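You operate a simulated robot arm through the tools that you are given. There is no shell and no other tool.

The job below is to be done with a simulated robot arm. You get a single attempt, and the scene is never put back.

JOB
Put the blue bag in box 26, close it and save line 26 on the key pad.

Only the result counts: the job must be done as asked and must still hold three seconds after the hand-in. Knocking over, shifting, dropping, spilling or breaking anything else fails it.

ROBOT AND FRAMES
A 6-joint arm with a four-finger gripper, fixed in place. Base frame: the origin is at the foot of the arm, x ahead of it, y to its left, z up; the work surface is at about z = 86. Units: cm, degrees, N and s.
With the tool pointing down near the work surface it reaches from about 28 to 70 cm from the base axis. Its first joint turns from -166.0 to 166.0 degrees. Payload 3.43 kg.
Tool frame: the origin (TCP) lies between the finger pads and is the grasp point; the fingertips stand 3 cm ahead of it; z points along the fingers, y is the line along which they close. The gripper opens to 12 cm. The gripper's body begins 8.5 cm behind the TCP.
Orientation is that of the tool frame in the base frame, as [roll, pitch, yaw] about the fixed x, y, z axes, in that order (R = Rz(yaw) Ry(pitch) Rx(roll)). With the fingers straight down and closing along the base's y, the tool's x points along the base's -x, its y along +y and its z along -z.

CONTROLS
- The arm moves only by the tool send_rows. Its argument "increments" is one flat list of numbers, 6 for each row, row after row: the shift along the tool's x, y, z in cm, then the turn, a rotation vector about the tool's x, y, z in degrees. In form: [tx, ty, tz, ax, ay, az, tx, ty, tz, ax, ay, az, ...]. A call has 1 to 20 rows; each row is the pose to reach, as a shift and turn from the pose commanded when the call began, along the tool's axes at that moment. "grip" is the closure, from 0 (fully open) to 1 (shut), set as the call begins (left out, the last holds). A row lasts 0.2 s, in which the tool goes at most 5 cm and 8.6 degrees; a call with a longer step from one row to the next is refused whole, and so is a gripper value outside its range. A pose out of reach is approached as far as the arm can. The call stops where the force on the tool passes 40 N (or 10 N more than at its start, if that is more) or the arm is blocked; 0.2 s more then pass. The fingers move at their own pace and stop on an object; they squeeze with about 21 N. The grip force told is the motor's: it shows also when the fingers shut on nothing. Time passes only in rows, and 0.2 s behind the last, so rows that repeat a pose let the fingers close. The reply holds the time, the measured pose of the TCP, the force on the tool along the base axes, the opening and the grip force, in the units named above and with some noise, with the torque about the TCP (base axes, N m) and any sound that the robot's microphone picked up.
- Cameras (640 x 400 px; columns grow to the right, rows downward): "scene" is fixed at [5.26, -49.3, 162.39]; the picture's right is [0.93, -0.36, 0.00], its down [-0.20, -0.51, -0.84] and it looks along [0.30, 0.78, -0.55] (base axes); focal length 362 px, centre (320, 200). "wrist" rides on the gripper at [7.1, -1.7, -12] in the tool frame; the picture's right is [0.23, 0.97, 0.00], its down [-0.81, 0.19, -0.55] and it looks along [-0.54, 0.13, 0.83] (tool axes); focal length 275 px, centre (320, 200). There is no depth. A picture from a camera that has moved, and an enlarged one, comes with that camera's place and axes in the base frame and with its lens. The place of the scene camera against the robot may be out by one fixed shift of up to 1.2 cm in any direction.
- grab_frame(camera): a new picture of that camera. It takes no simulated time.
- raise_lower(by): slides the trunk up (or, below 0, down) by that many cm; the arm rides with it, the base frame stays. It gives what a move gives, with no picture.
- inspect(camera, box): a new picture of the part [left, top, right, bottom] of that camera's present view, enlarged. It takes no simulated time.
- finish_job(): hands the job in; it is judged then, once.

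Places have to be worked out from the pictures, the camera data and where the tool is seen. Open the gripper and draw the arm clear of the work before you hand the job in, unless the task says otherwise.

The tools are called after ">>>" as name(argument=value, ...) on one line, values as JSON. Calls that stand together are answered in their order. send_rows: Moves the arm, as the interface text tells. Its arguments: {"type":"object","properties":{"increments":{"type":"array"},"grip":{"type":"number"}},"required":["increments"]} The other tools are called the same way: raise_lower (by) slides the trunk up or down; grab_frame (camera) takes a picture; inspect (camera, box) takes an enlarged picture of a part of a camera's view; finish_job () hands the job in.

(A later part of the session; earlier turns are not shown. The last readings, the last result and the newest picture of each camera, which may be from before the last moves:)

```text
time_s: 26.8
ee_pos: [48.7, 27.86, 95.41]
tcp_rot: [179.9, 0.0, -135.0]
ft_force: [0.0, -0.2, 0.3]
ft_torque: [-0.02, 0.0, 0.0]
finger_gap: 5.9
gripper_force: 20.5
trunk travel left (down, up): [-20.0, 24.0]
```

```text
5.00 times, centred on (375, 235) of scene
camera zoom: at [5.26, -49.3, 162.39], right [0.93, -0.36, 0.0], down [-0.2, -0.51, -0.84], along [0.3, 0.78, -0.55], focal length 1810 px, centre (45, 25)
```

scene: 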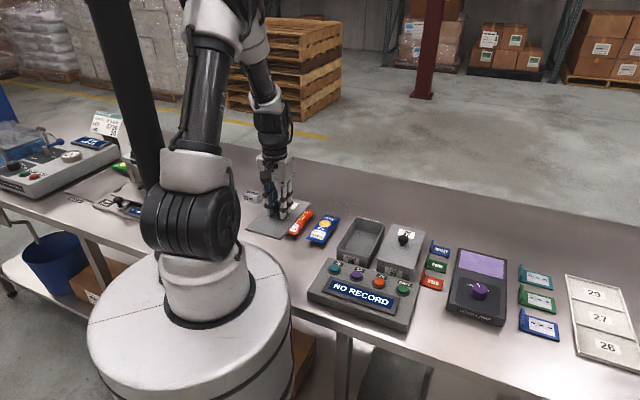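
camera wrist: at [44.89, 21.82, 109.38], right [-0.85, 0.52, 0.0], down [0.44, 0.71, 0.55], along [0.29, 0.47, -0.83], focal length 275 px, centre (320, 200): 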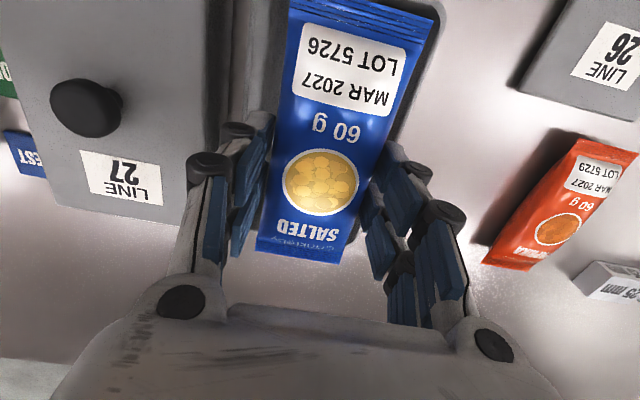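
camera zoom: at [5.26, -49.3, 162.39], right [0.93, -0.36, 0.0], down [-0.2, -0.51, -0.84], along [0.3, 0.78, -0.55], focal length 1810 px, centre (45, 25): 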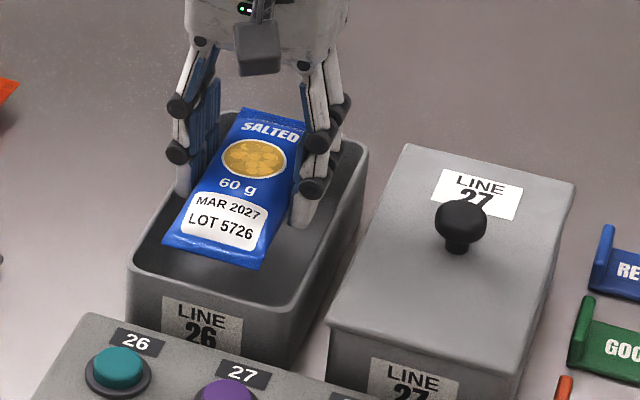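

The bag's ends are close to the rim lengthwise. I'll zoom into the near-left corner and the far end to measure the gaps.

>>> inspect(camera="wrist", box=[370, 0, 470, 70])

>>> inspect(camera="wrist", box=[220, 0, 320, 70])

>>> inspect(camera="wrist", box=[250, 220, 370, 280])

```text
5.71 times, centred on (420, 35) of wrist
camera zoom: at [44.78, 21.7, 107.43], right [-0.85, 0.52, 0.0], down [0.44, 0.71, 0.55], along [0.29, 0.47, -0.83], focal length 1573 px, centre (-251, 1143)
```

zoom: 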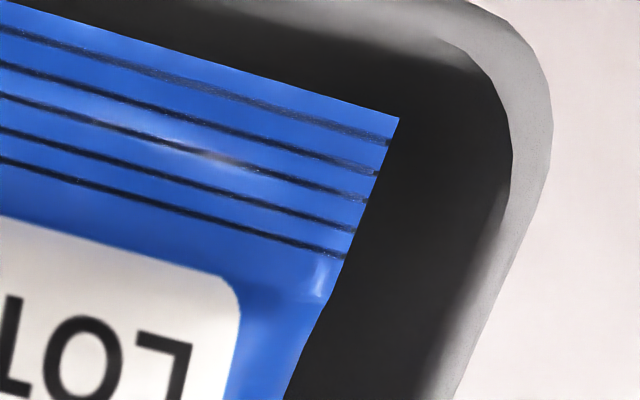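

```text
5.71 times, centred on (270, 35) of wrist
camera zoom: at [44.78, 21.7, 107.43], right [-0.85, 0.52, 0.0], down [0.44, 0.71, 0.55], along [0.29, 0.47, -0.83], focal length 1573 px, centre (606, 1143)
```

zoom: 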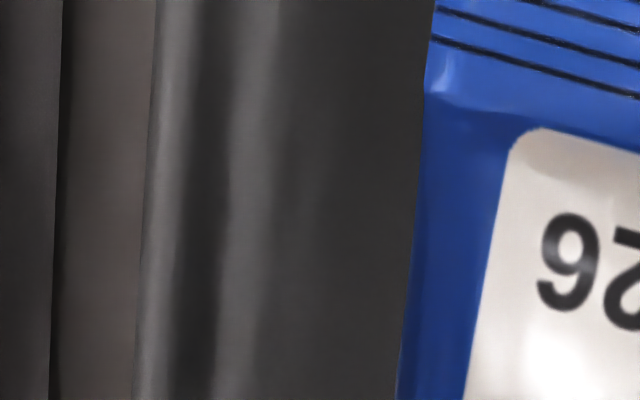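

```text
5.33 times, centred on (310, 250) of wrist
camera zoom: at [44.78, 21.7, 107.43], right [-0.85, 0.52, 0.0], down [0.44, 0.71, 0.55], along [0.29, 0.47, -0.83], focal length 1468 px, centre (373, -67)
```

zoom: 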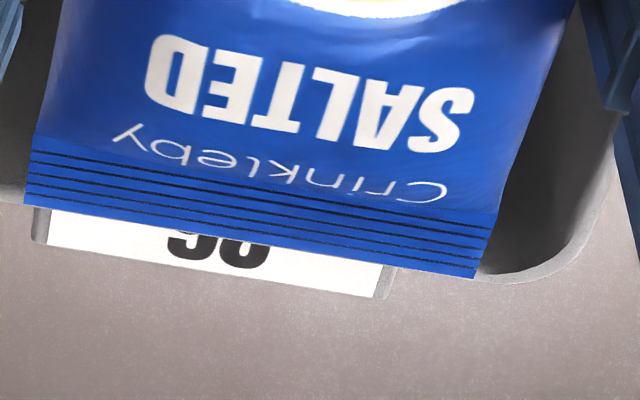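

Clearances are about 0.6 cm at the near end and 1.0 cm at the far end, and 1.5 and 2.0 cm at the sides. I'll nudge 0.2 cm each way to centre and lower the bag into the box.

>>> send_rows(increments=[-0.2, -0.25, 0, 0, 0, 0, -0.2, -0.25, 0.8, 0, 0, 0, -0.2, -0.25, 1.6, 0, 0, 0, -0.2, -0.25, 2.4, 0, 0, 0, -0.2, -0.25, 3.2, 0, 0, 0, -0.2, -0.25, 3.9, 0, 0, 0, -0.2, -0.25, 3.9, 0, 0, 0])

>>> grab_frame(camera="wrist")

>>> inspect(camera="scene", box=[330, 195, 420, 275])

```text
time_s: 28.4
ee_pos: [49.02, 27.82, 91.65]
tcp_rot: [-180.0, 0.0, -134.9]
ft_force: [-1.3, 1.9, 1.1]
ft_torque: [-0.03, -0.06, 0.0]
finger_gap: 5.9
gripper_force: 20.6
trunk travel left (down, up): [-20.0, 24.0]
```

```text
taken
camera wrist: at [45.13, 21.66, 103.69], right [-0.85, 0.52, 0.0], down [0.44, 0.71, 0.55], along [0.29, 0.47, -0.83], focal length 275 px, centre (320, 200)
```

wrist: 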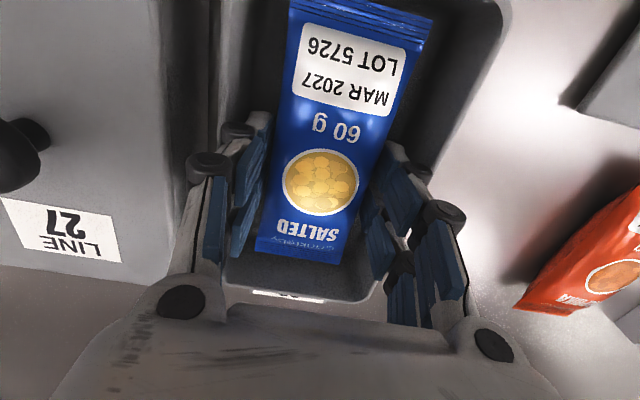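

```text
5.00 times, centred on (375, 235) of scene
camera zoom: at [5.26, -49.3, 162.39], right [0.93, -0.36, 0.0], down [-0.2, -0.51, -0.84], along [0.3, 0.78, -0.55], focal length 1810 px, centre (45, 25)
```

zoom: 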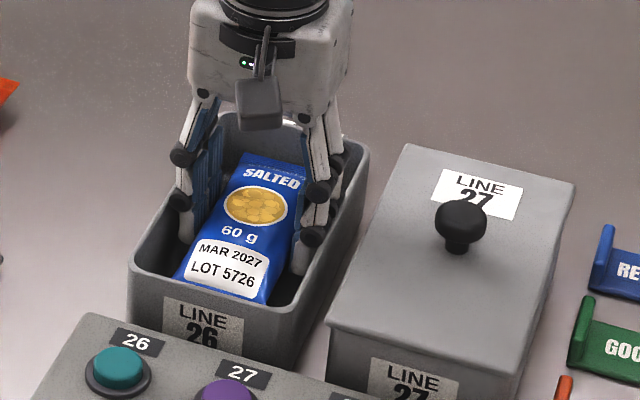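

There is a slight sideways force (~2 N), so the right finger may be brushing the right wall. I'll shift back 0.3 cm and lower a little more.

>>> send_rows(increments=[0, 0.3, 0, 0, 0, 0, 0, 0.3, 0, 0, 0, 0])

>>> send_rows(increments=[0, 0, 0.4, 0, 0, 0, 0, 0, 0.7, 0, 0, 0])

>>> inspect(camera="scene", box=[330, 195, 420, 275])

```text
time_s: 29.0
ee_pos: [48.82, 28.14, 91.54]
tcp_rot: [-180.0, 0.1, -135.0]
ft_force: [1.8, -1.0, 0.6]
ft_torque: [0.04, 0.05, 0.0]
finger_gap: 5.89
gripper_force: 20.8
trunk travel left (down, up): [-20.0, 24.0]
```

```text
time_s: 29.6
ee_pos: [48.63, 27.88, 90.78]
tcp_rot: [-180.0, 0.0, -134.9]
ft_force: [-0.3, -1.7, 0.5]
ft_torque: [0.03, 0.01, 0.05]
finger_gap: 5.9
gripper_force: 20.8
trunk travel left (down, up): [-20.0, 24.0]
```

```text
5.00 times, centred on (375, 235) of scene
camera zoom: at [5.26, -49.3, 162.39], right [0.93, -0.36, 0.0], down [-0.2, -0.51, -0.84], along [0.3, 0.78, -0.55], focal length 1810 px, centre (45, 25)
```

zoom: 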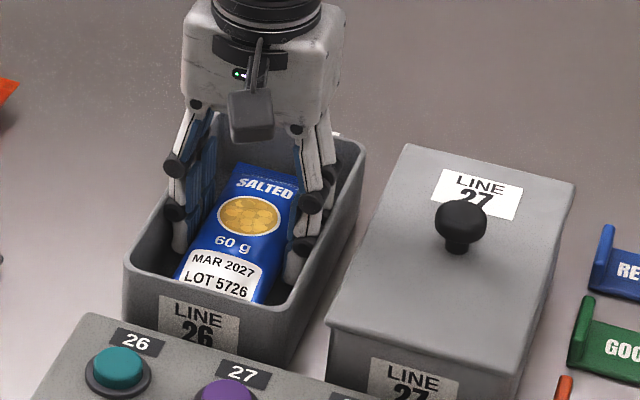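

The fingers only just fit near the box's narrow floor, and the box has moved about 2–3 mm. I'll rise 1.2 cm to where it is wider, then open just enough to let the bag settle.

>>> send_rows(increments=[0, 0, -0.6, 0, 0, 0, 0, 0, -1.2, 0, 0, 0, 0, 0, -1.2, 0, 0, 0])

>>> send_rows(increments=[0, 0, 0, 0, 0, 0, 0, 0, 0, 0, 0, 0, 0, 0, 0, 0, 0, 0], grip=0.45)

>>> grab_frame(camera="wrist")

>>> inspect(camera="scene", box=[330, 195, 420, 275])

```text
time_s: 30.4
ee_pos: [48.61, 28.13, 92.11]
tcp_rot: [180.0, 0.0, -135.0]
ft_force: [-0.3, 0.2, -0.1]
ft_torque: [-0.01, -0.02, 0.01]
finger_gap: 5.89
gripper_force: 21.5
trunk travel left (down, up): [-20.0, 24.0]
```

```text
time_s: 31.2
ee_pos: [48.68, 28.06, 92.09]
tcp_rot: [-180.0, 0.0, -135.0]
ft_force: [-0.2, -1.2, 1.5]
ft_torque: [0.0, 0.02, 0.04]
finger_gap: 6.25
gripper_force: 0.1
trunk travel left (down, up): [-20.0, 24.0]
```

```text
taken
camera wrist: at [44.84, 21.8, 104.15], right [-0.85, 0.52, 0.0], down [0.44, 0.71, 0.55], along [0.29, 0.47, -0.83], focal length 275 px, centre (320, 200)
```

wrist: 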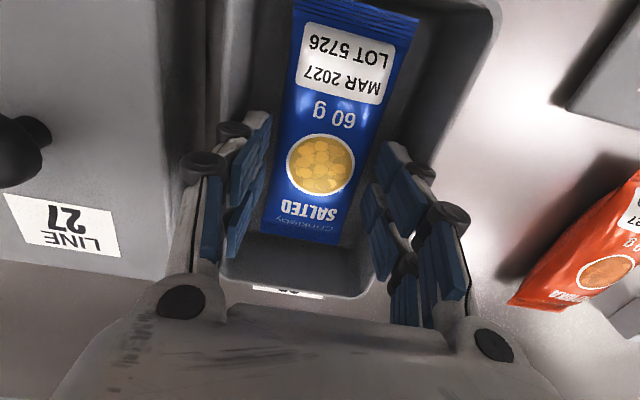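

```text
5.00 times, centred on (375, 235) of scene
camera zoom: at [5.26, -49.3, 162.39], right [0.93, -0.36, 0.0], down [-0.2, -0.51, -0.84], along [0.3, 0.78, -0.55], focal length 1810 px, centre (45, 25)
```

zoom: 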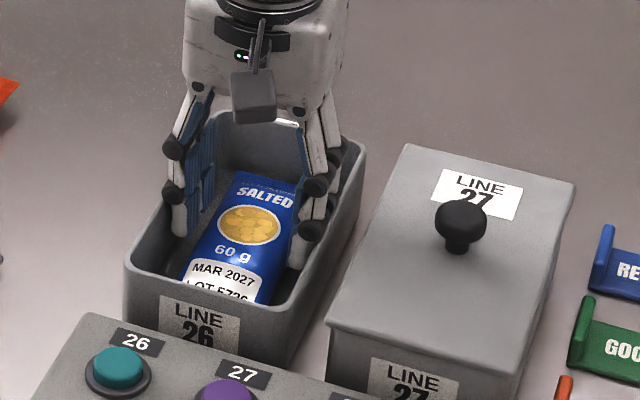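

The bag has settled in the box. I'll rise straight out slowly.

>>> send_rows(increments=[0, 0, -0.8, 0, 0, 0, 0, 0, -2, 0, 0, 0, 0, 0, -4, 0, 0, 0, 0, 0, -8, 0, 0, 0, 0, 0, -12, 0, 0, 0, 0, 0, -15, 0, 0, 0, 0, 0, -15, 0, 0, 0])

>>> grab_frame(camera="wrist")

>>> inspect(camera="scene", box=[320, 195, 420, 295])

```text
time_s: 32.8
ee_pos: [48.83, 28.24, 107.2]
tcp_rot: [180.0, 0.0, -135.0]
ft_force: [-0.4, 0.5, 0.0]
ft_torque: [-0.01, -0.01, 0.01]
finger_gap: 6.62
gripper_force: 0.0
trunk travel left (down, up): [-20.0, 24.0]
```

```text
taken
camera wrist: at [44.88, 22.01, 119.3], right [-0.85, 0.52, 0.0], down [0.44, 0.71, 0.55], along [0.29, 0.47, -0.83], focal length 275 px, centre (320, 200)
```

wrist: 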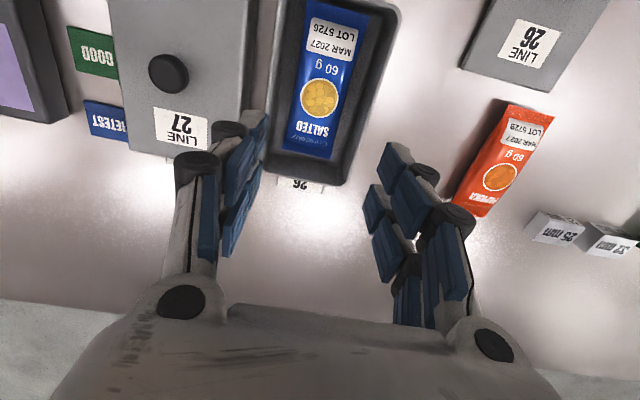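

```text
4.00 times, centred on (370, 245) of scene
camera zoom: at [5.26, -49.3, 162.39], right [0.93, -0.36, 0.0], down [-0.2, -0.51, -0.84], along [0.3, 0.78, -0.55], focal length 1448 px, centre (120, 20)
```

zoom: 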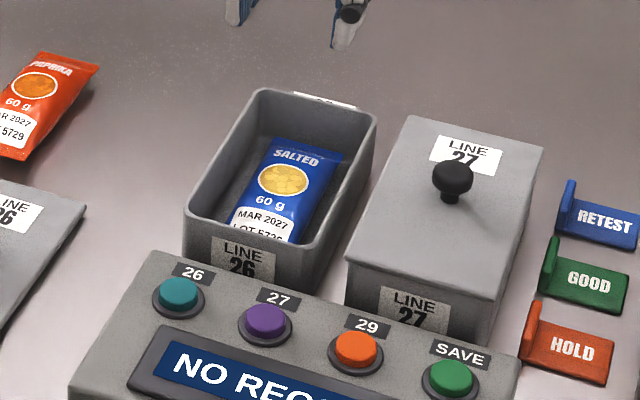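

The bag lies flat inside the box, below the rim. I'll draw back 7 cm to measure the box's present place for the lid.

>>> send_rows(increments=[3.5, 0, 0, 0, 0, 0, 7, 0, 0, 0, 0, 0, 7, 0, 0, 0, 0, 0], grip=0.1)

>>> inspect(camera="wrist", box=[220, 40, 420, 250])

>>> inspect(camera="scene", box=[330, 195, 420, 275])

```text
time_s: 33.6
ee_pos: [43.66, 23.27, 107.02]
tcp_rot: [-180.0, 0.0, -135.0]
ft_force: [0.6, -0.5, -0.5]
ft_torque: [0.01, 0.03, 0.01]
finger_gap: 10.78
gripper_force: 0.1
trunk travel left (down, up): [-20.0, 24.0]
```

```text
1.90 times, centred on (320, 145) of wrist
camera zoom: at [39.82, 17.14, 119.17], right [-0.85, 0.52, 0.0], down [0.44, 0.71, 0.55], along [0.29, 0.47, -0.83], focal length 524 px, centre (320, 305)
```

zoom: 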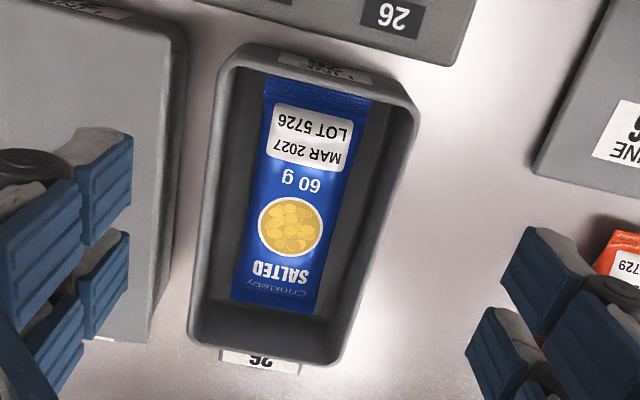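

```text
5.00 times, centred on (375, 235) of scene
camera zoom: at [5.26, -49.3, 162.39], right [0.93, -0.36, 0.0], down [-0.2, -0.51, -0.84], along [0.3, 0.78, -0.55], focal length 1810 px, centre (45, 25)
```

zoom: 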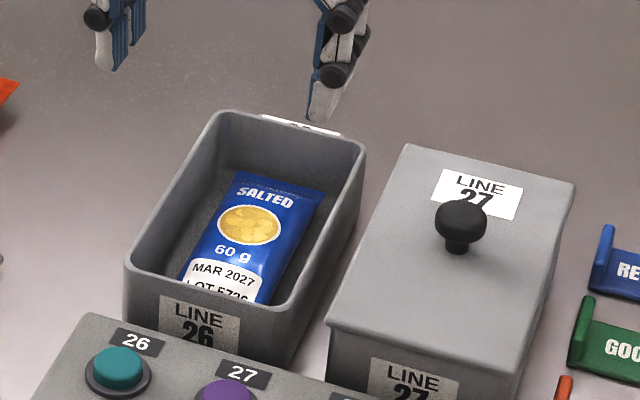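

The box centre is now near F≈54.3, R≈14.6 along and across the bench, a shift of about 2 mm, and the bag lies flat. Next I'll go back to the lid's knob at (24.1, 31.1).

>>> send_rows(increments=[1.7, 4, 0, 0, 0, 0, 3.4, 8, 0, 0, 0, 0, 5.1, 12, 0, 0, 0, 0, 6.8, 16, 0, 0, 0, 0, 8.26, 19.65, 0, 0, 0, 0, 8.26, 19.65, 4, 0, 0, 0, 8.26, 19.65, 8, 0, 0, 0, 8.26, 19.65, 12, 0, 0, 0, 8.26, 19.65, 12, 0, 0, 0], grip=0.5)

>>> grab_frame(camera="wrist")

>>> inspect(camera="scene", box=[250, 190, 350, 270])

```text
time_s: 35.6
ee_pos: [24.09, 31.15, 95.41]
tcp_rot: [180.0, 0.0, -134.9]
ft_force: [0.8, 0.3, 0.2]
ft_torque: [-0.03, 0.0, 0.02]
finger_gap: 5.98
gripper_force: 0.2
trunk travel left (down, up): [-20.0, 24.0]
```

```text
taken
camera wrist: at [20.3, 24.99, 107.48], right [-0.85, 0.53, 0.0], down [0.44, 0.71, 0.55], along [0.29, 0.47, -0.83], focal length 275 px, centre (320, 200)
```

wrist: 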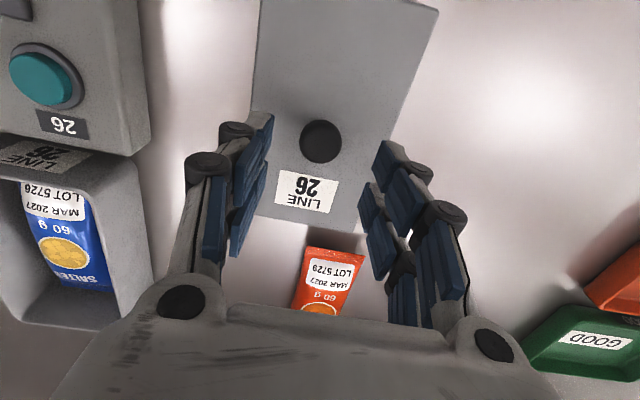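

```text
5.00 times, centred on (300, 230) of scene
camera zoom: at [5.26, -49.3, 162.39], right [0.93, -0.36, 0.0], down [-0.2, -0.51, -0.84], along [0.3, 0.78, -0.55], focal length 1810 px, centre (420, 50)
```

zoom: 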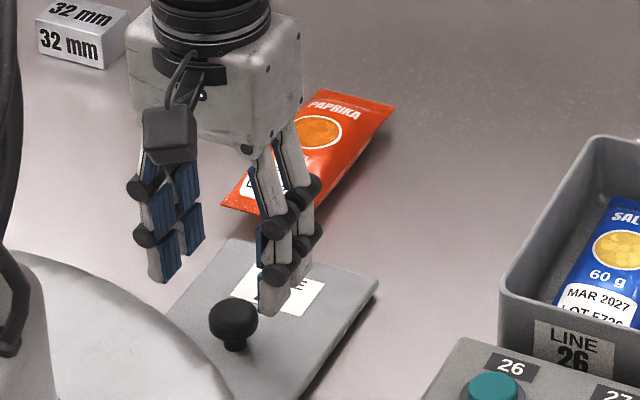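

The knob is again centred between the fingers. I'll lower to z≈90.5 and close on it.

>>> send_rows(increments=[0, 0, 2, 0, 0, 0, 0, 0, 3.8, 0, 0, 0, 0, 0, 4.7, 0, 0, 0, 0, 0, 4.7, 0, 0, 0])

>>> send_rows(increments=[0, 0, 0, 0, 0, 0, 0, 0, 0, 0, 0, 0, 0, 0, 0, 0, 0, 0, 0, 0, 0, 0, 0, 0], grip=1.0)

>>> send_rows(increments=[0, 0, -0.5, 0, 0, 0, 0, 0, -1.5, 0, 0, 0, 0, 0, -4, 0, 0, 0, 0, 0, -8, 0, 0, 0, 0, 0, -12, 0, 0, 0, 0, 0, -16, 0, 0, 0, 0, 0, -16, 0, 0, 0])

>>> grab_frame(camera="wrist")

>>> inspect(camera="scene", box=[230, 160, 430, 290])

```text
time_s: 36.6
ee_pos: [23.92, 30.99, 90.53]
tcp_rot: [180.0, 0.0, -135.0]
ft_force: [-0.4, -0.2, 0.0]
ft_torque: [-0.03, -0.01, 0.01]
finger_gap: 6.02
gripper_force: 0.1
trunk travel left (down, up): [-20.0, 24.0]
```

```text
time_s: 37.6
ee_pos: [23.89, 31.02, 90.62]
tcp_rot: [180.0, 0.0, -135.0]
ft_force: [0.2, -0.2, 1.1]
ft_torque: [-0.03, -0.04, -0.01]
finger_gap: 2.74
gripper_force: 20.7
trunk travel left (down, up): [-20.0, 24.0]
```

```text
time_s: 39.2
ee_pos: [23.76, 31.0, 106.62]
tcp_rot: [180.0, 0.0, -135.0]
ft_force: [0.9, 0.8, -0.8]
ft_torque: [0.01, 0.03, -0.04]
finger_gap: 2.74
gripper_force: 21.6
trunk travel left (down, up): [-20.0, 24.0]
```

```text
taken
camera wrist: at [19.94, 24.77, 118.68], right [-0.85, 0.52, 0.0], down [0.44, 0.71, 0.55], along [0.29, 0.47, -0.83], focal length 275 px, centre (320, 200)
```

wrist: 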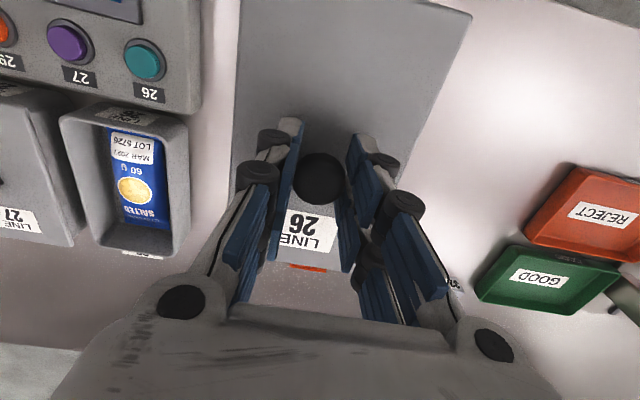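

```text
3.08 times, centred on (330, 225) of scene
camera zoom: at [5.26, -49.3, 162.39], right [0.93, -0.36, 0.0], down [-0.2, -0.51, -0.84], along [0.3, 0.78, -0.55], focal length 1114 px, centre (289, 123)
```

zoom: 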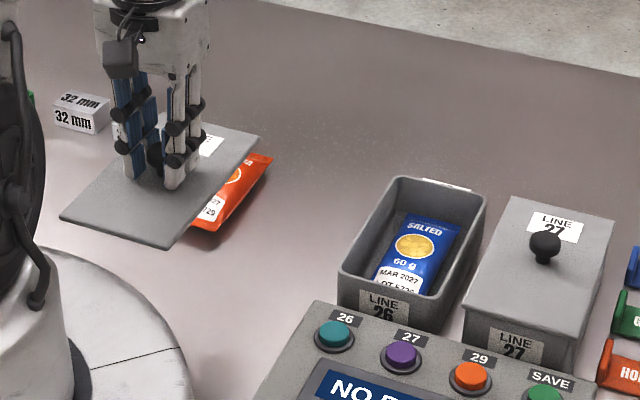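

The lid is held level with the same alignment as before. I'll carry it back over box 26 at height.

>>> send_rows(increments=[-2.5, -3.25, 0, 0, 0, 0, -5, -6.5, 0, 0, 0, 0, -7.5, -9.8, 0, 0, 0, 0, -10, -13, 0, 0, 0, 0, -12.5, -16.3, 0, 0, 0, 0, -14.3, -18.6, 0, 0, 0, 0, -15, -19.54, 0, 0, 0, 0, -15, -19.54, 3, 0, 0, 0, -15, -19.54, 6, 0, 0, 0, -15, -19.54, 8, 0, 0, 0, -15, -19.54, 8, 0, 0, 0])

>>> grab_frame(camera="wrist")

>>> inspect(camera="scene", box=[320, 180, 430, 280])

```text
time_s: 41.6
ee_pos: [48.51, 27.83, 98.0]
tcp_rot: [-180.0, 0.0, -135.0]
ft_force: [0.6, 0.5, -0.6]
ft_torque: [0.03, 0.01, 0.02]
finger_gap: 2.74
gripper_force: 20.8
trunk travel left (down, up): [-20.0, 24.0]
```

```text
taken
camera wrist: at [44.63, 21.67, 110.05], right [-0.85, 0.53, 0.0], down [0.44, 0.71, 0.55], along [0.29, 0.47, -0.83], focal length 275 px, centre (320, 200)
```

wrist: 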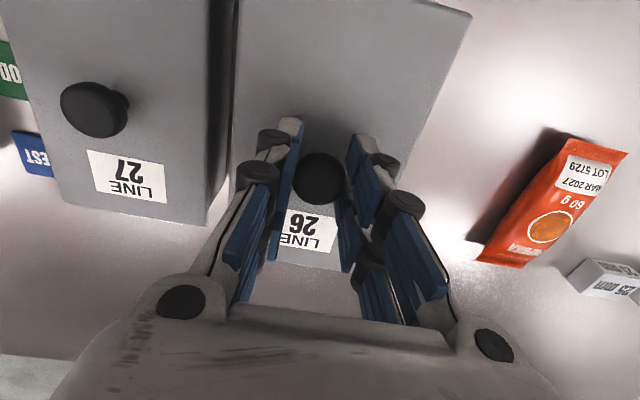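

```text
4.00 times, centred on (375, 230) of scene
camera zoom: at [5.26, -49.3, 162.39], right [0.93, -0.36, 0.0], down [-0.2, -0.51, -0.84], along [0.3, 0.78, -0.55], focal length 1448 px, centre (100, 80)
```

zoom: 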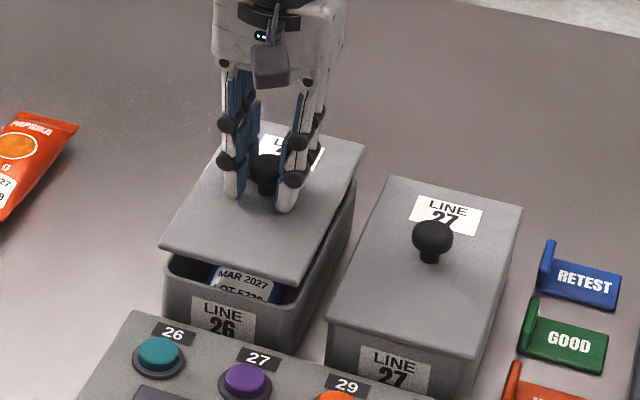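

The lid sits squarely over the box, about 2 cm up. I'll lower to just above seating and compare its overhang with box 27's closed lid.

>>> send_rows(increments=[0, 0, 0.8, 0, 0, 0, 0, 0, 1.5, 0, 0, 0, 0, 0, 1.5, 0, 0, 0])

>>> inspect(camera="scene", box=[350, 210, 420, 270])

>>> inspect(camera="scene", box=[325, 215, 395, 275])

>>> grab_frame(camera="wrist")

```text
time_s: 42.4
ee_pos: [48.53, 27.95, 96.83]
tcp_rot: [180.0, 0.0, -135.1]
ft_force: [0.5, -0.5, -0.5]
ft_torque: [-0.03, 0.03, 0.03]
finger_gap: 2.74
gripper_force: 21.0
trunk travel left (down, up): [-20.0, 24.0]
```

```text
6.67 times, centred on (385, 240) of scene
camera zoom: at [5.26, -49.3, 162.39], right [0.93, -0.36, 0.0], down [-0.2, -0.51, -0.84], along [0.3, 0.78, -0.55], focal length 2414 px, centre (-113, -67)
```

zoom: 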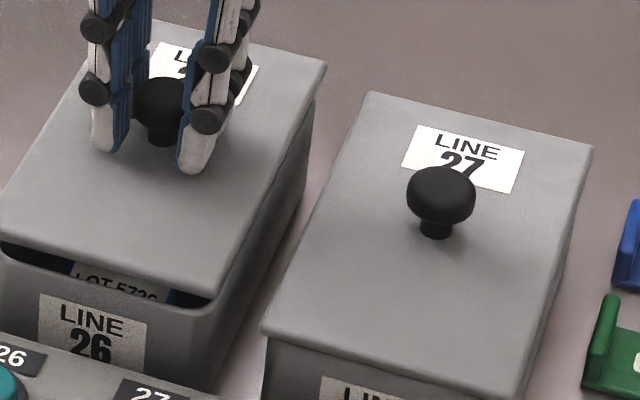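

```text
6.67 times, centred on (360, 245) of scene
camera zoom: at [5.26, -49.3, 162.39], right [0.93, -0.36, 0.0], down [-0.2, -0.51, -0.84], along [0.3, 0.78, -0.55], focal length 2414 px, centre (53, -100)
```

zoom: 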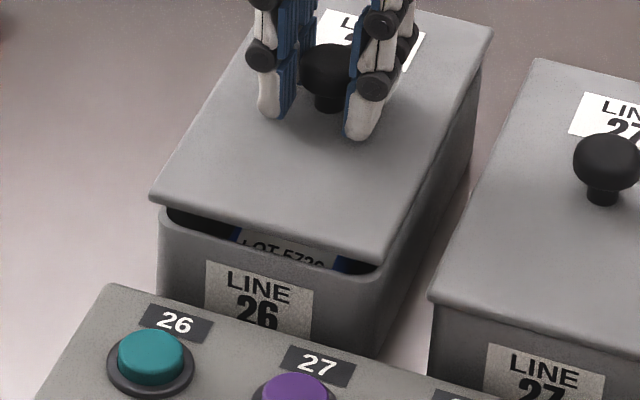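

```text
taken
camera wrist: at [44.63, 21.72, 108.86], right [-0.85, 0.52, 0.0], down [0.44, 0.71, 0.55], along [0.29, 0.47, -0.83], focal length 275 px, centre (320, 200)
```

wrist: 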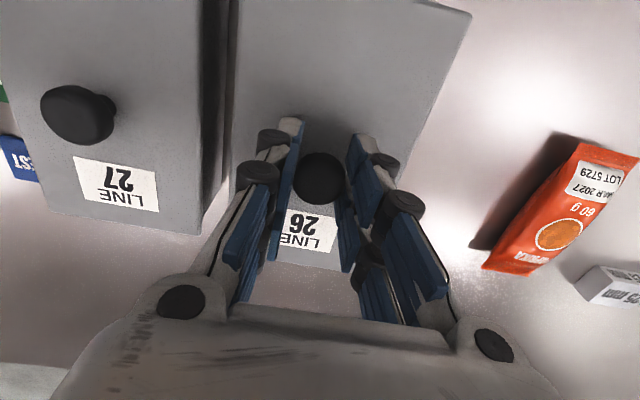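

Comparing label-to-lid offsets with box 27 shows the lid aligned to within about 2 mm, with about 1 cm still to drop. I'll lower gently.

>>> send_rows(increments=[0, 0, 0.3, 0, 0, 0, 0, 0, 0.6, 0, 0, 0])

>>> send_rows(increments=[0, 0, 0.1, 0, 0, 0, 0, 0, 0.2, 0, 0, 0])

>>> inspect(camera="scene", box=[325, 215, 395, 275])

```text
time_s: 43.0
ee_pos: [48.6, 27.99, 96.34]
tcp_rot: [180.0, 0.2, -135.1]
ft_force: [-1.8, -1.8, 6.0]
ft_torque: [0.34, -0.34, -0.03]
finger_gap: 2.74
gripper_force: 21.2
trunk travel left (down, up): [-20.0, 24.0]
```

```text
time_s: 43.6
ee_pos: [48.44, 27.91, 96.22]
tcp_rot: [-179.9, 0.1, -135.0]
ft_force: [0.5, 1.1, 5.6]
ft_torque: [0.39, -0.35, 0.06]
finger_gap: 2.71
gripper_force: 20.9
trunk travel left (down, up): [-20.0, 24.0]
```

```text
6.67 times, centred on (360, 245) of scene
camera zoom: at [5.26, -49.3, 162.39], right [0.93, -0.36, 0.0], down [-0.2, -0.51, -0.84], along [0.3, 0.78, -0.55], focal length 2414 px, centre (53, -100)
```

zoom: 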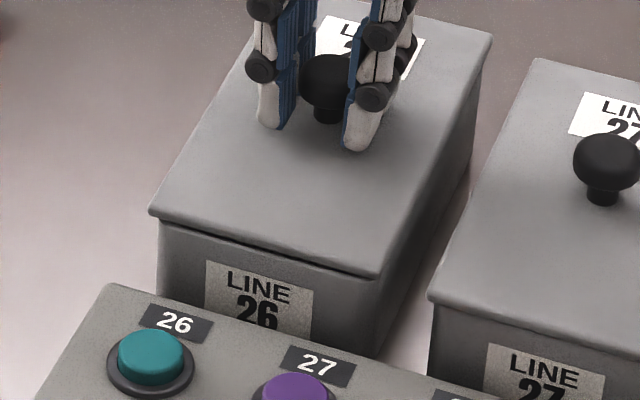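

The far end touched first, at 6 N, and the near edge is almost seated. I'll press down a bit more and watch for seating or a snap.

>>> send_rows(increments=[0, 0, 0.1, 0, 0, 0, 0, 0, 0.2, 0, 0, 0])

>>> inspect(camera="scene", box=[340, 200, 410, 260])

>>> inspect(camera="wrist", box=[210, 140, 410, 290])

```text
time_s: 44.2
ee_pos: [48.58, 27.93, 96.14]
tcp_rot: [-179.9, 0.2, -134.9]
ft_force: [-1.4, 6.2, 18.7]
ft_torque: [0.13, 0.08, 0.05]
finger_gap: 2.7
gripper_force: 21.3
trunk travel left (down, up): [-20.0, 24.0]
```

```text
6.67 times, centred on (375, 230) of scene
camera zoom: at [5.26, -49.3, 162.39], right [0.93, -0.36, 0.0], down [-0.2, -0.51, -0.84], along [0.3, 0.78, -0.55], focal length 2414 px, centre (-47, 0)
```

zoom: 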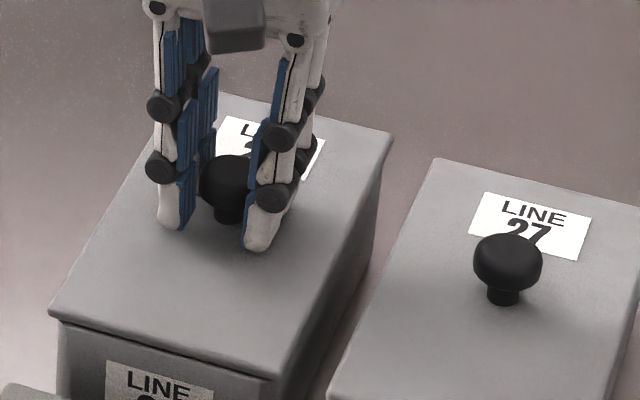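

```text
2.67 times, centred on (310, 215) of wrist
camera zoom: at [44.6, 21.71, 108.17], right [-0.85, 0.52, 0.0], down [0.44, 0.71, 0.56], along [0.29, 0.47, -0.83], focal length 734 px, centre (347, 160)
```

zoom: 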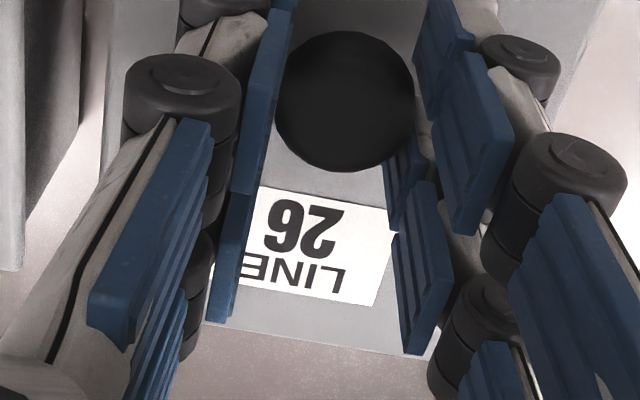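

The lid is now pressing flat on the rim, at 19 N with almost no torque. I'll press a little more to see whether it clicks in.

>>> send_rows(increments=[0, 0, 0.1, 0, 0, 0, 0, 0, 0.2, 0, 0, 0])

>>> inspect(camera="scene", box=[325, 230, 425, 290])

```text
time_s: 44.8
ee_pos: [48.6, 27.98, 95.87]
tcp_rot: [-179.9, 0.2, -135.0]
ft_force: [2.1, 4.9, 25.8]
ft_torque: [0.19, -0.12, 0.01]
finger_gap: 2.69
gripper_force: 20.7
trunk travel left (down, up): [-20.0, 24.0]
```

```text
6.40 times, centred on (375, 260) of scene
camera zoom: at [5.26, -49.3, 162.39], right [0.93, -0.36, 0.0], down [-0.2, -0.51, -0.84], along [0.3, 0.78, -0.55], focal length 2317 px, centre (-32, -184)
```

zoom: 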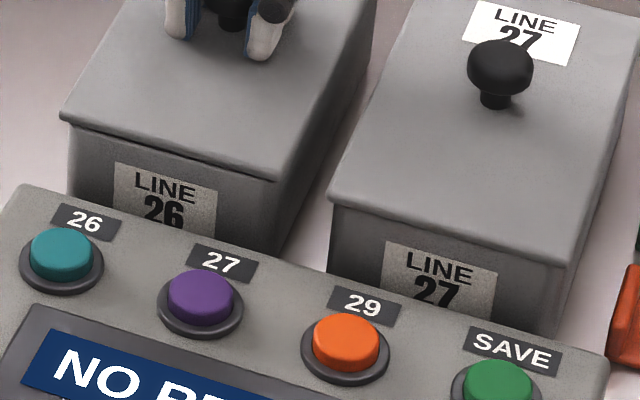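

No snap yet at 26 N. Against the original picture, the lid seems either about 0.35 cm high or about 0.5 cm too far back, so I'll unload, let go and look closely before correcting.

>>> send_rows(increments=[0, 0, -0.15, 0, 0, 0, 0, 0, -0.3, 0, 0, 0])

>>> send_rows(increments=[0, 0, 0, 0, 0, 0, 0, 0, 0, 0, 0, 0, 0, 0, 0, 0, 0, 0, 0, 0, -2, 0, 0, 0, 0, 0, -6, 0, 0, 0, 0, 0, -10, 0, 0, 0, 0, 0, -10, 0, 0, 0], grip=0.5)

>>> inspect(camera="scene", box=[325, 205, 395, 265])

>>> inspect(camera="scene", box=[325, 230, 375, 270])

>>> inspect(camera="scene", box=[370, 240, 430, 290])

>>> grab_frame(camera="wrist")

```text
time_s: 45.4
ee_pos: [48.42, 27.8, 95.72]
tcp_rot: [179.9, -0.3, -135.0]
ft_force: [0.1, -1.1, 0.2]
ft_torque: [0.01, -0.01, -0.02]
finger_gap: 2.68
gripper_force: 21.2
trunk travel left (down, up): [-20.0, 24.0]
```

```text
time_s: 47.0
ee_pos: [48.36, 28.06, 105.9]
tcp_rot: [-179.9, 0.0, -134.9]
ft_force: [-0.2, -0.1, 0.8]
ft_torque: [-0.02, 0.03, 0.01]
finger_gap: 5.99
gripper_force: 0.1
trunk travel left (down, up): [-20.0, 24.0]
heard: snap
```

```text
6.67 times, centred on (360, 235) of scene
camera zoom: at [5.26, -49.3, 162.39], right [0.93, -0.36, 0.0], down [-0.2, -0.51, -0.84], along [0.3, 0.78, -0.55], focal length 2414 px, centre (53, -33)
```

zoom: 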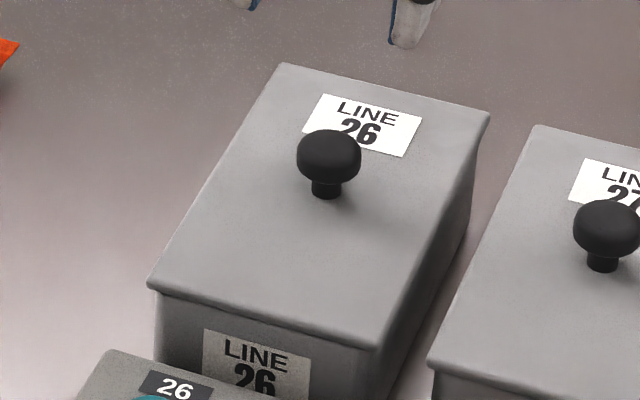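

```text
10.00 times, centred on (350, 250) of scene
camera zoom: at [5.26, -49.3, 162.39], right [0.93, -0.36, 0.0], down [-0.2, -0.51, -0.84], along [0.3, 0.78, -0.55], focal length 3621 px, centre (20, -300)
```

zoom: 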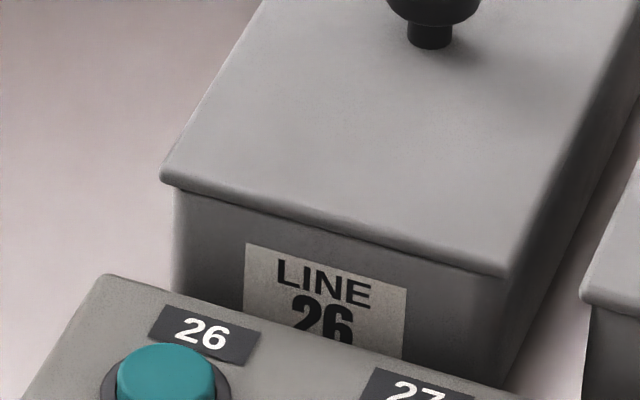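

```text
8.00 times, centred on (400, 265) of scene
camera zoom: at [5.26, -49.3, 162.39], right [0.93, -0.36, 0.0], down [-0.2, -0.51, -0.84], along [0.3, 0.78, -0.55], focal length 2896 px, centre (-320, -320)
```

zoom: 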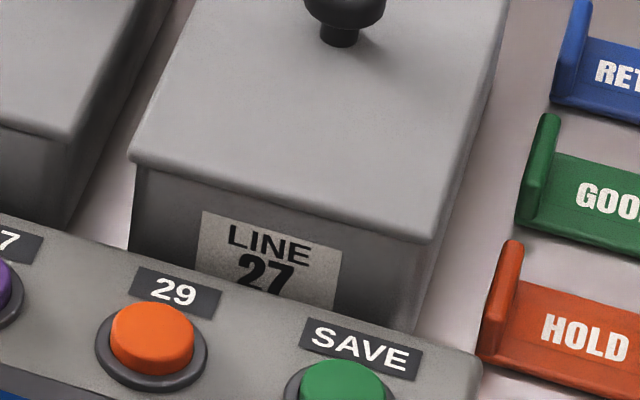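

```text
taken
camera wrist: at [44.47, 21.79, 117.94], right [-0.85, 0.52, 0.0], down [0.44, 0.71, 0.55], along [0.29, 0.47, -0.83], focal length 275 px, centre (320, 200)
```

wrist: 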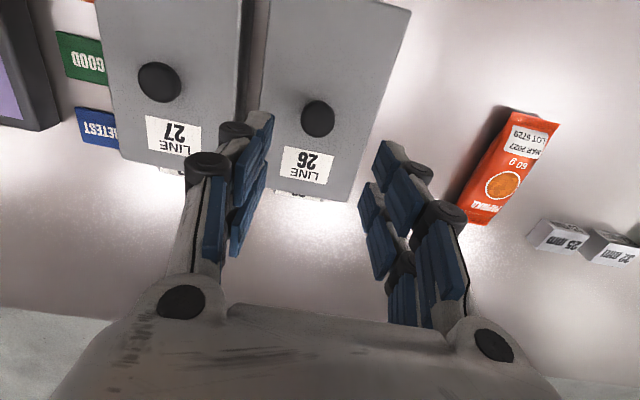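

A snap was heard as the lid was released, and its offset from the label now matches the original closed picture. I'll check the far edge from the wrist camera against box 27.

>>> inspect(camera="wrist", box=[100, 0, 420, 210])

>>> inspect(camera="scene", box=[360, 205, 440, 255])

```text
1.90 times, centred on (260, 105) of wrist
camera zoom: at [44.47, 21.79, 117.94], right [-0.85, 0.52, 0.0], down [0.44, 0.71, 0.55], along [0.29, 0.47, -0.83], focal length 524 px, centre (434, 381)
```

zoom: 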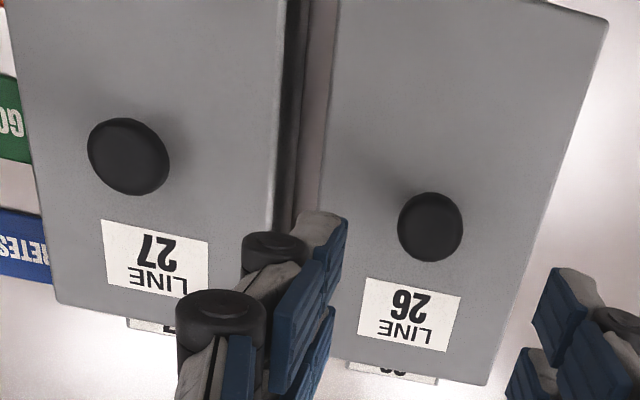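

```text
8.00 times, centred on (400, 230) of scene
camera zoom: at [5.26, -49.3, 162.39], right [0.93, -0.36, 0.0], down [-0.2, -0.51, -0.84], along [0.3, 0.78, -0.55], focal length 2896 px, centre (-320, -40)
```

zoom: 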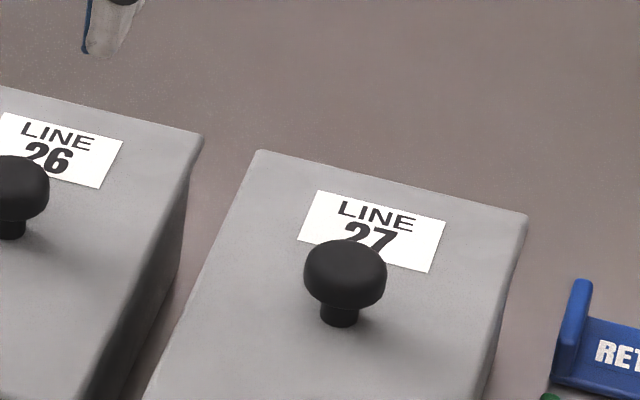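

The lid is squared on box 26 like box 27's. Next I'll close the fingers and move back over the key pad to find the 26 and SAVE buttons.

>>> send_rows(increments=[0, 0, -4, 0, 0, 0, 4.5, -0.5, -4, 0, 0, 0, 9, -1, -4, 0, 0, 0, 13.5, -1.5, -4, 0, 0, 0, 18, -2, -4, 0, 0, 0, 21, -2.4, -4, 0, 0, 0, 21, -2.4, -4, 0, 0, 0], grip=1.0)

>>> grab_frame(camera="wrist")

>>> inspect(camera="wrist", box=[120, 0, 520, 200])

>>> grab_frame(camera="scene")

```text
time_s: 48.6
ee_pos: [35.4, 11.12, 110.16]
tcp_rot: [180.0, 0.0, -135.0]
ft_force: [-0.2, -0.9, 0.0]
ft_torque: [0.0, 0.03, -0.03]
finger_gap: 0.01
gripper_force: 20.9
trunk travel left (down, up): [-20.0, 24.0]
```

```text
taken
camera wrist: at [31.45, 5.06, 122.24], right [-0.85, 0.52, 0.0], down [0.44, 0.71, 0.55], along [0.29, 0.47, -0.83], focal length 275 px, centre (320, 200)
```

wrist: 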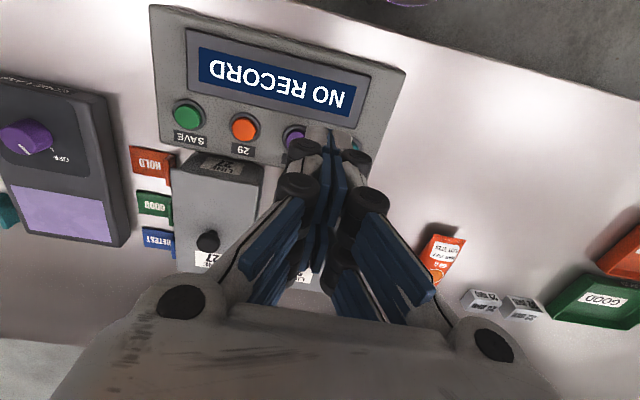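

```text
1.60 times, centred on (320, 100) of wrist
camera zoom: at [31.45, 5.06, 122.24], right [-0.85, 0.52, 0.0], down [0.44, 0.71, 0.55], along [0.29, 0.47, -0.83], focal length 440 px, centre (320, 360)
```

zoom: 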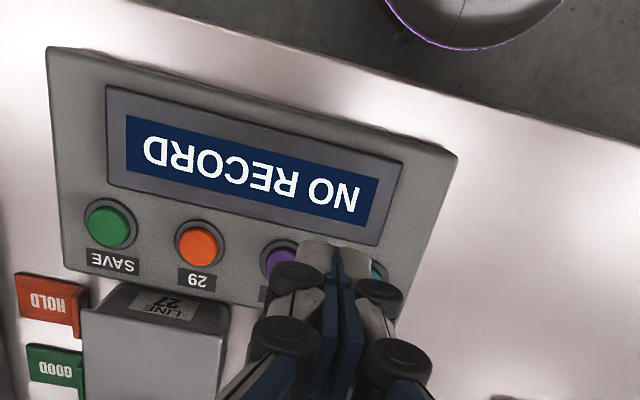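

```text
taken
```

scene: 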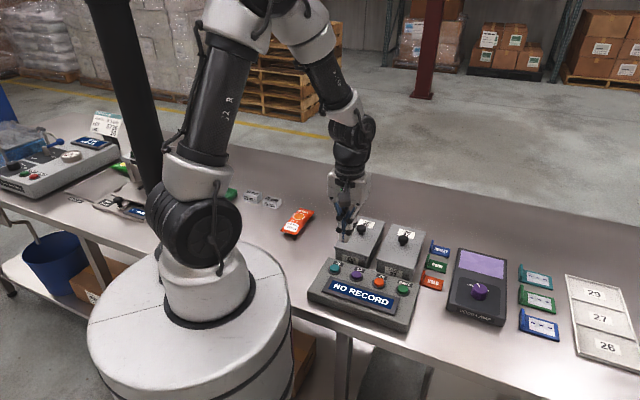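

I place button 26 (teal) at about (35.6, 19.1) and SAVE (green) at about (49.5, 5.3), both with tops at z≈90. I'll move above 26 and stop with the fingertips 3 cm over it to check.

>>> send_rows(increments=[-2.8, 2.6, 0, 0, 0, 0, -5.6, 5.27, 0, 0, 0, 0, -5.6, 5.27, 4, 0, 0, 0, -5.6, 5.27, 8, 0, 0, 0, -5.6, 5.27, 12, 0, 0, 0, -5.6, 5.27, 14, 0, 0, 0, -5.6, 5.27, 14, 0, 0, 0])

>>> grab_frame(camera="wrist")

>>> inspect(camera="scene", box=[300, 200, 440, 320])

```text
time_s: 50.2
ee_pos: [35.78, 18.95, 96.13]
tcp_rot: [180.0, 0.0, -135.1]
ft_force: [0.0, 0.4, -0.2]
ft_torque: [0.02, 0.0, -0.03]
finger_gap: 0.02
gripper_force: 21.1
trunk travel left (down, up): [-20.0, 24.0]
```

```text
taken
camera wrist: at [31.96, 12.62, 108.14], right [-0.85, 0.53, 0.0], down [0.44, 0.71, 0.55], along [0.29, 0.47, -0.83], focal length 275 px, centre (320, 200)
```

wrist: 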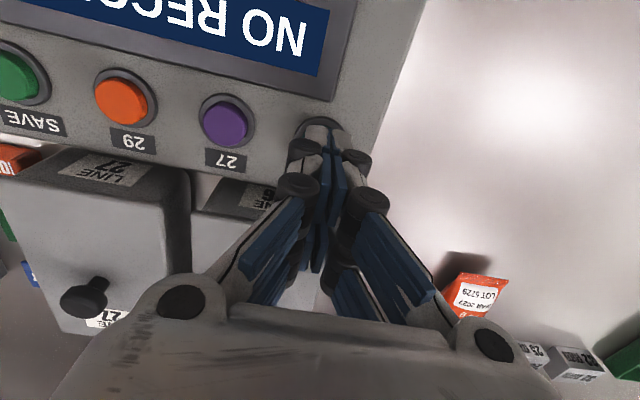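

```text
3.33 times, centred on (370, 260) of scene
camera zoom: at [5.26, -49.3, 162.39], right [0.93, -0.36, 0.0], down [-0.2, -0.51, -0.84], along [0.3, 0.78, -0.55], focal length 1207 px, centre (153, 0)
```

zoom: 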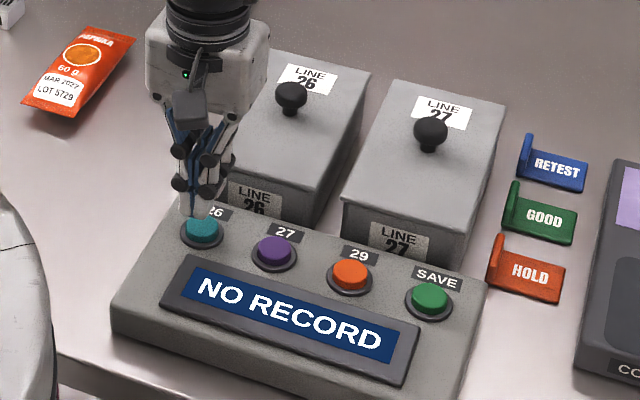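

The wrist view puts the tool over 26. I'll zoom the scene view to check where the fingertips would land.

>>> inspect(camera="scene", box=[310, 230, 370, 290])

>>> inspect(camera="wrist", box=[270, 90, 370, 180])

```text
6.67 times, centred on (340, 260) of scene
camera zoom: at [5.26, -49.3, 162.39], right [0.93, -0.36, 0.0], down [-0.2, -0.51, -0.84], along [0.3, 0.78, -0.55], focal length 2414 px, centre (187, -200)
```

zoom: 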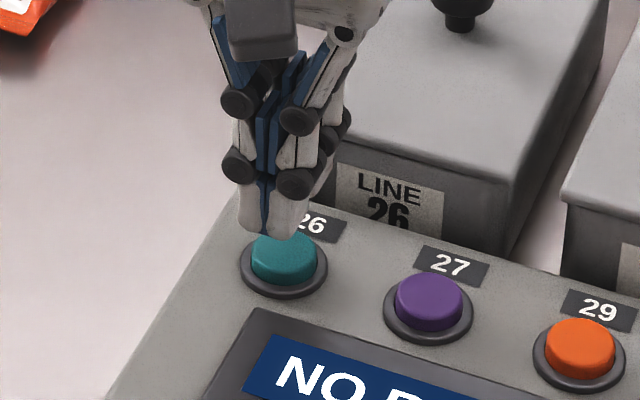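

```text
4.44 times, centred on (320, 135) of wrist
camera zoom: at [31.96, 12.62, 108.14], right [-0.85, 0.53, 0.0], down [0.44, 0.71, 0.55], along [0.29, 0.47, -0.83], focal length 1224 px, centre (320, 489)
```

zoom: 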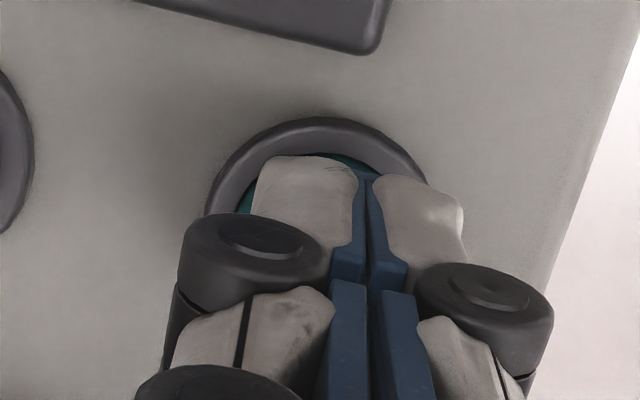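

The visible fingertips look offset toward the camera side, so I'll inspect the gripper's shape before pressing.

>>> inspect(camera="scene", box=[320, 200, 370, 275])

>>> inspect(camera="wrist", box=[220, 100, 440, 320])

```text
5.33 times, centred on (345, 238) of scene
camera zoom: at [5.26, -49.3, 162.39], right [0.93, -0.36, 0.0], down [-0.2, -0.51, -0.84], along [0.3, 0.78, -0.55], focal length 1931 px, centre (187, 0)
```

zoom: 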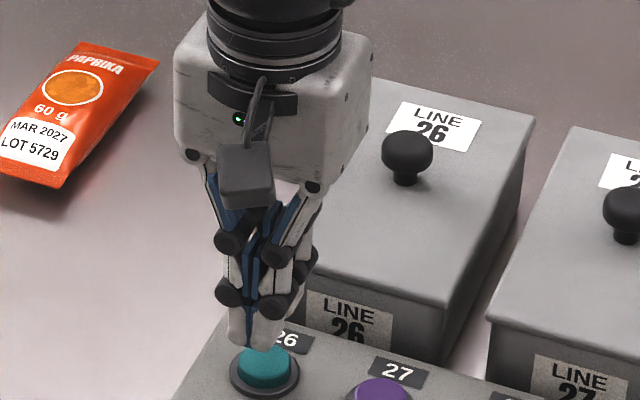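

```text
1.82 times, centred on (330, 210) of wrist
camera zoom: at [31.96, 12.62, 108.14], right [-0.85, 0.53, 0.0], down [0.44, 0.71, 0.55], along [0.29, 0.47, -0.83], focal length 500 px, centre (302, 182)
```

zoom: 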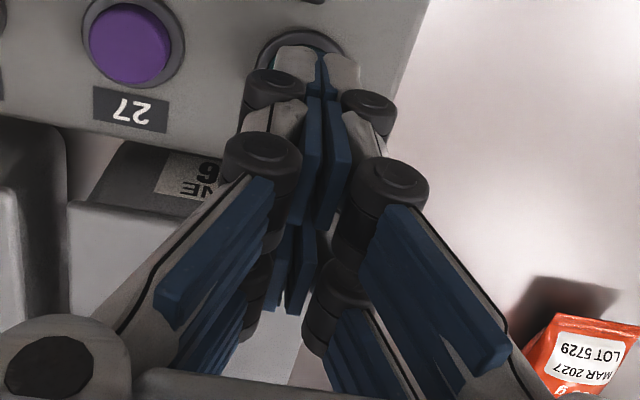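

The visuals show paired fingers straddling the axis, but the stated finger geometry and the knob grip agree with contact on the tool axis, so a centred press is right. I'll lower toward button 26.

>>> send_rows(increments=[0, 0, 1.2, 0, 0, 0, 0, 0, 2.2, 0, 0, 0, 0, 0, 2.2, 0, 0, 0])

>>> send_rows(increments=[0, 0, 0.15, 0, 0, 0, 0, 0, 0.3, 0, 0, 0])

>>> inspect(camera="scene", box=[300, 230, 420, 320])

```text
time_s: 51.0
ee_pos: [35.59, 18.88, 93.9]
tcp_rot: [-180.0, 0.0, -135.0]
ft_force: [-0.6, 0.1, 0.6]
ft_torque: [-0.01, 0.02, 0.0]
finger_gap: 0.0
gripper_force: 20.8
trunk travel left (down, up): [-20.0, 24.0]
```

```text
time_s: 51.6
ee_pos: [35.57, 19.04, 93.64]
tcp_rot: [180.0, 0.1, -135.1]
ft_force: [-0.1, -0.1, 0.2]
ft_torque: [0.02, 0.0, 0.03]
finger_gap: 0.0
gripper_force: 21.1
trunk travel left (down, up): [-20.0, 24.0]
```

```text
4.44 times, centred on (360, 275) of scene
camera zoom: at [5.26, -49.3, 162.39], right [0.93, -0.36, 0.0], down [-0.2, -0.51, -0.84], along [0.3, 0.78, -0.55], focal length 1609 px, centre (142, -133)
```

zoom: 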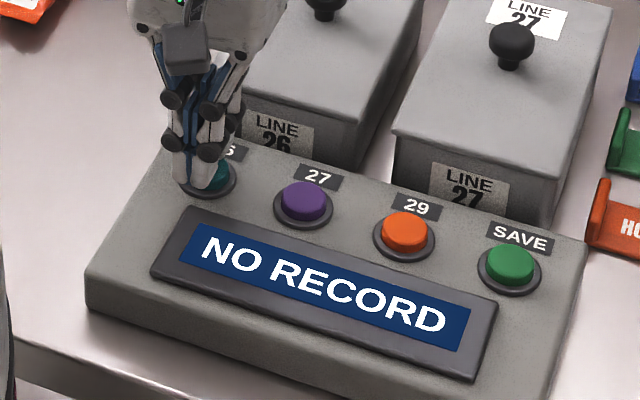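

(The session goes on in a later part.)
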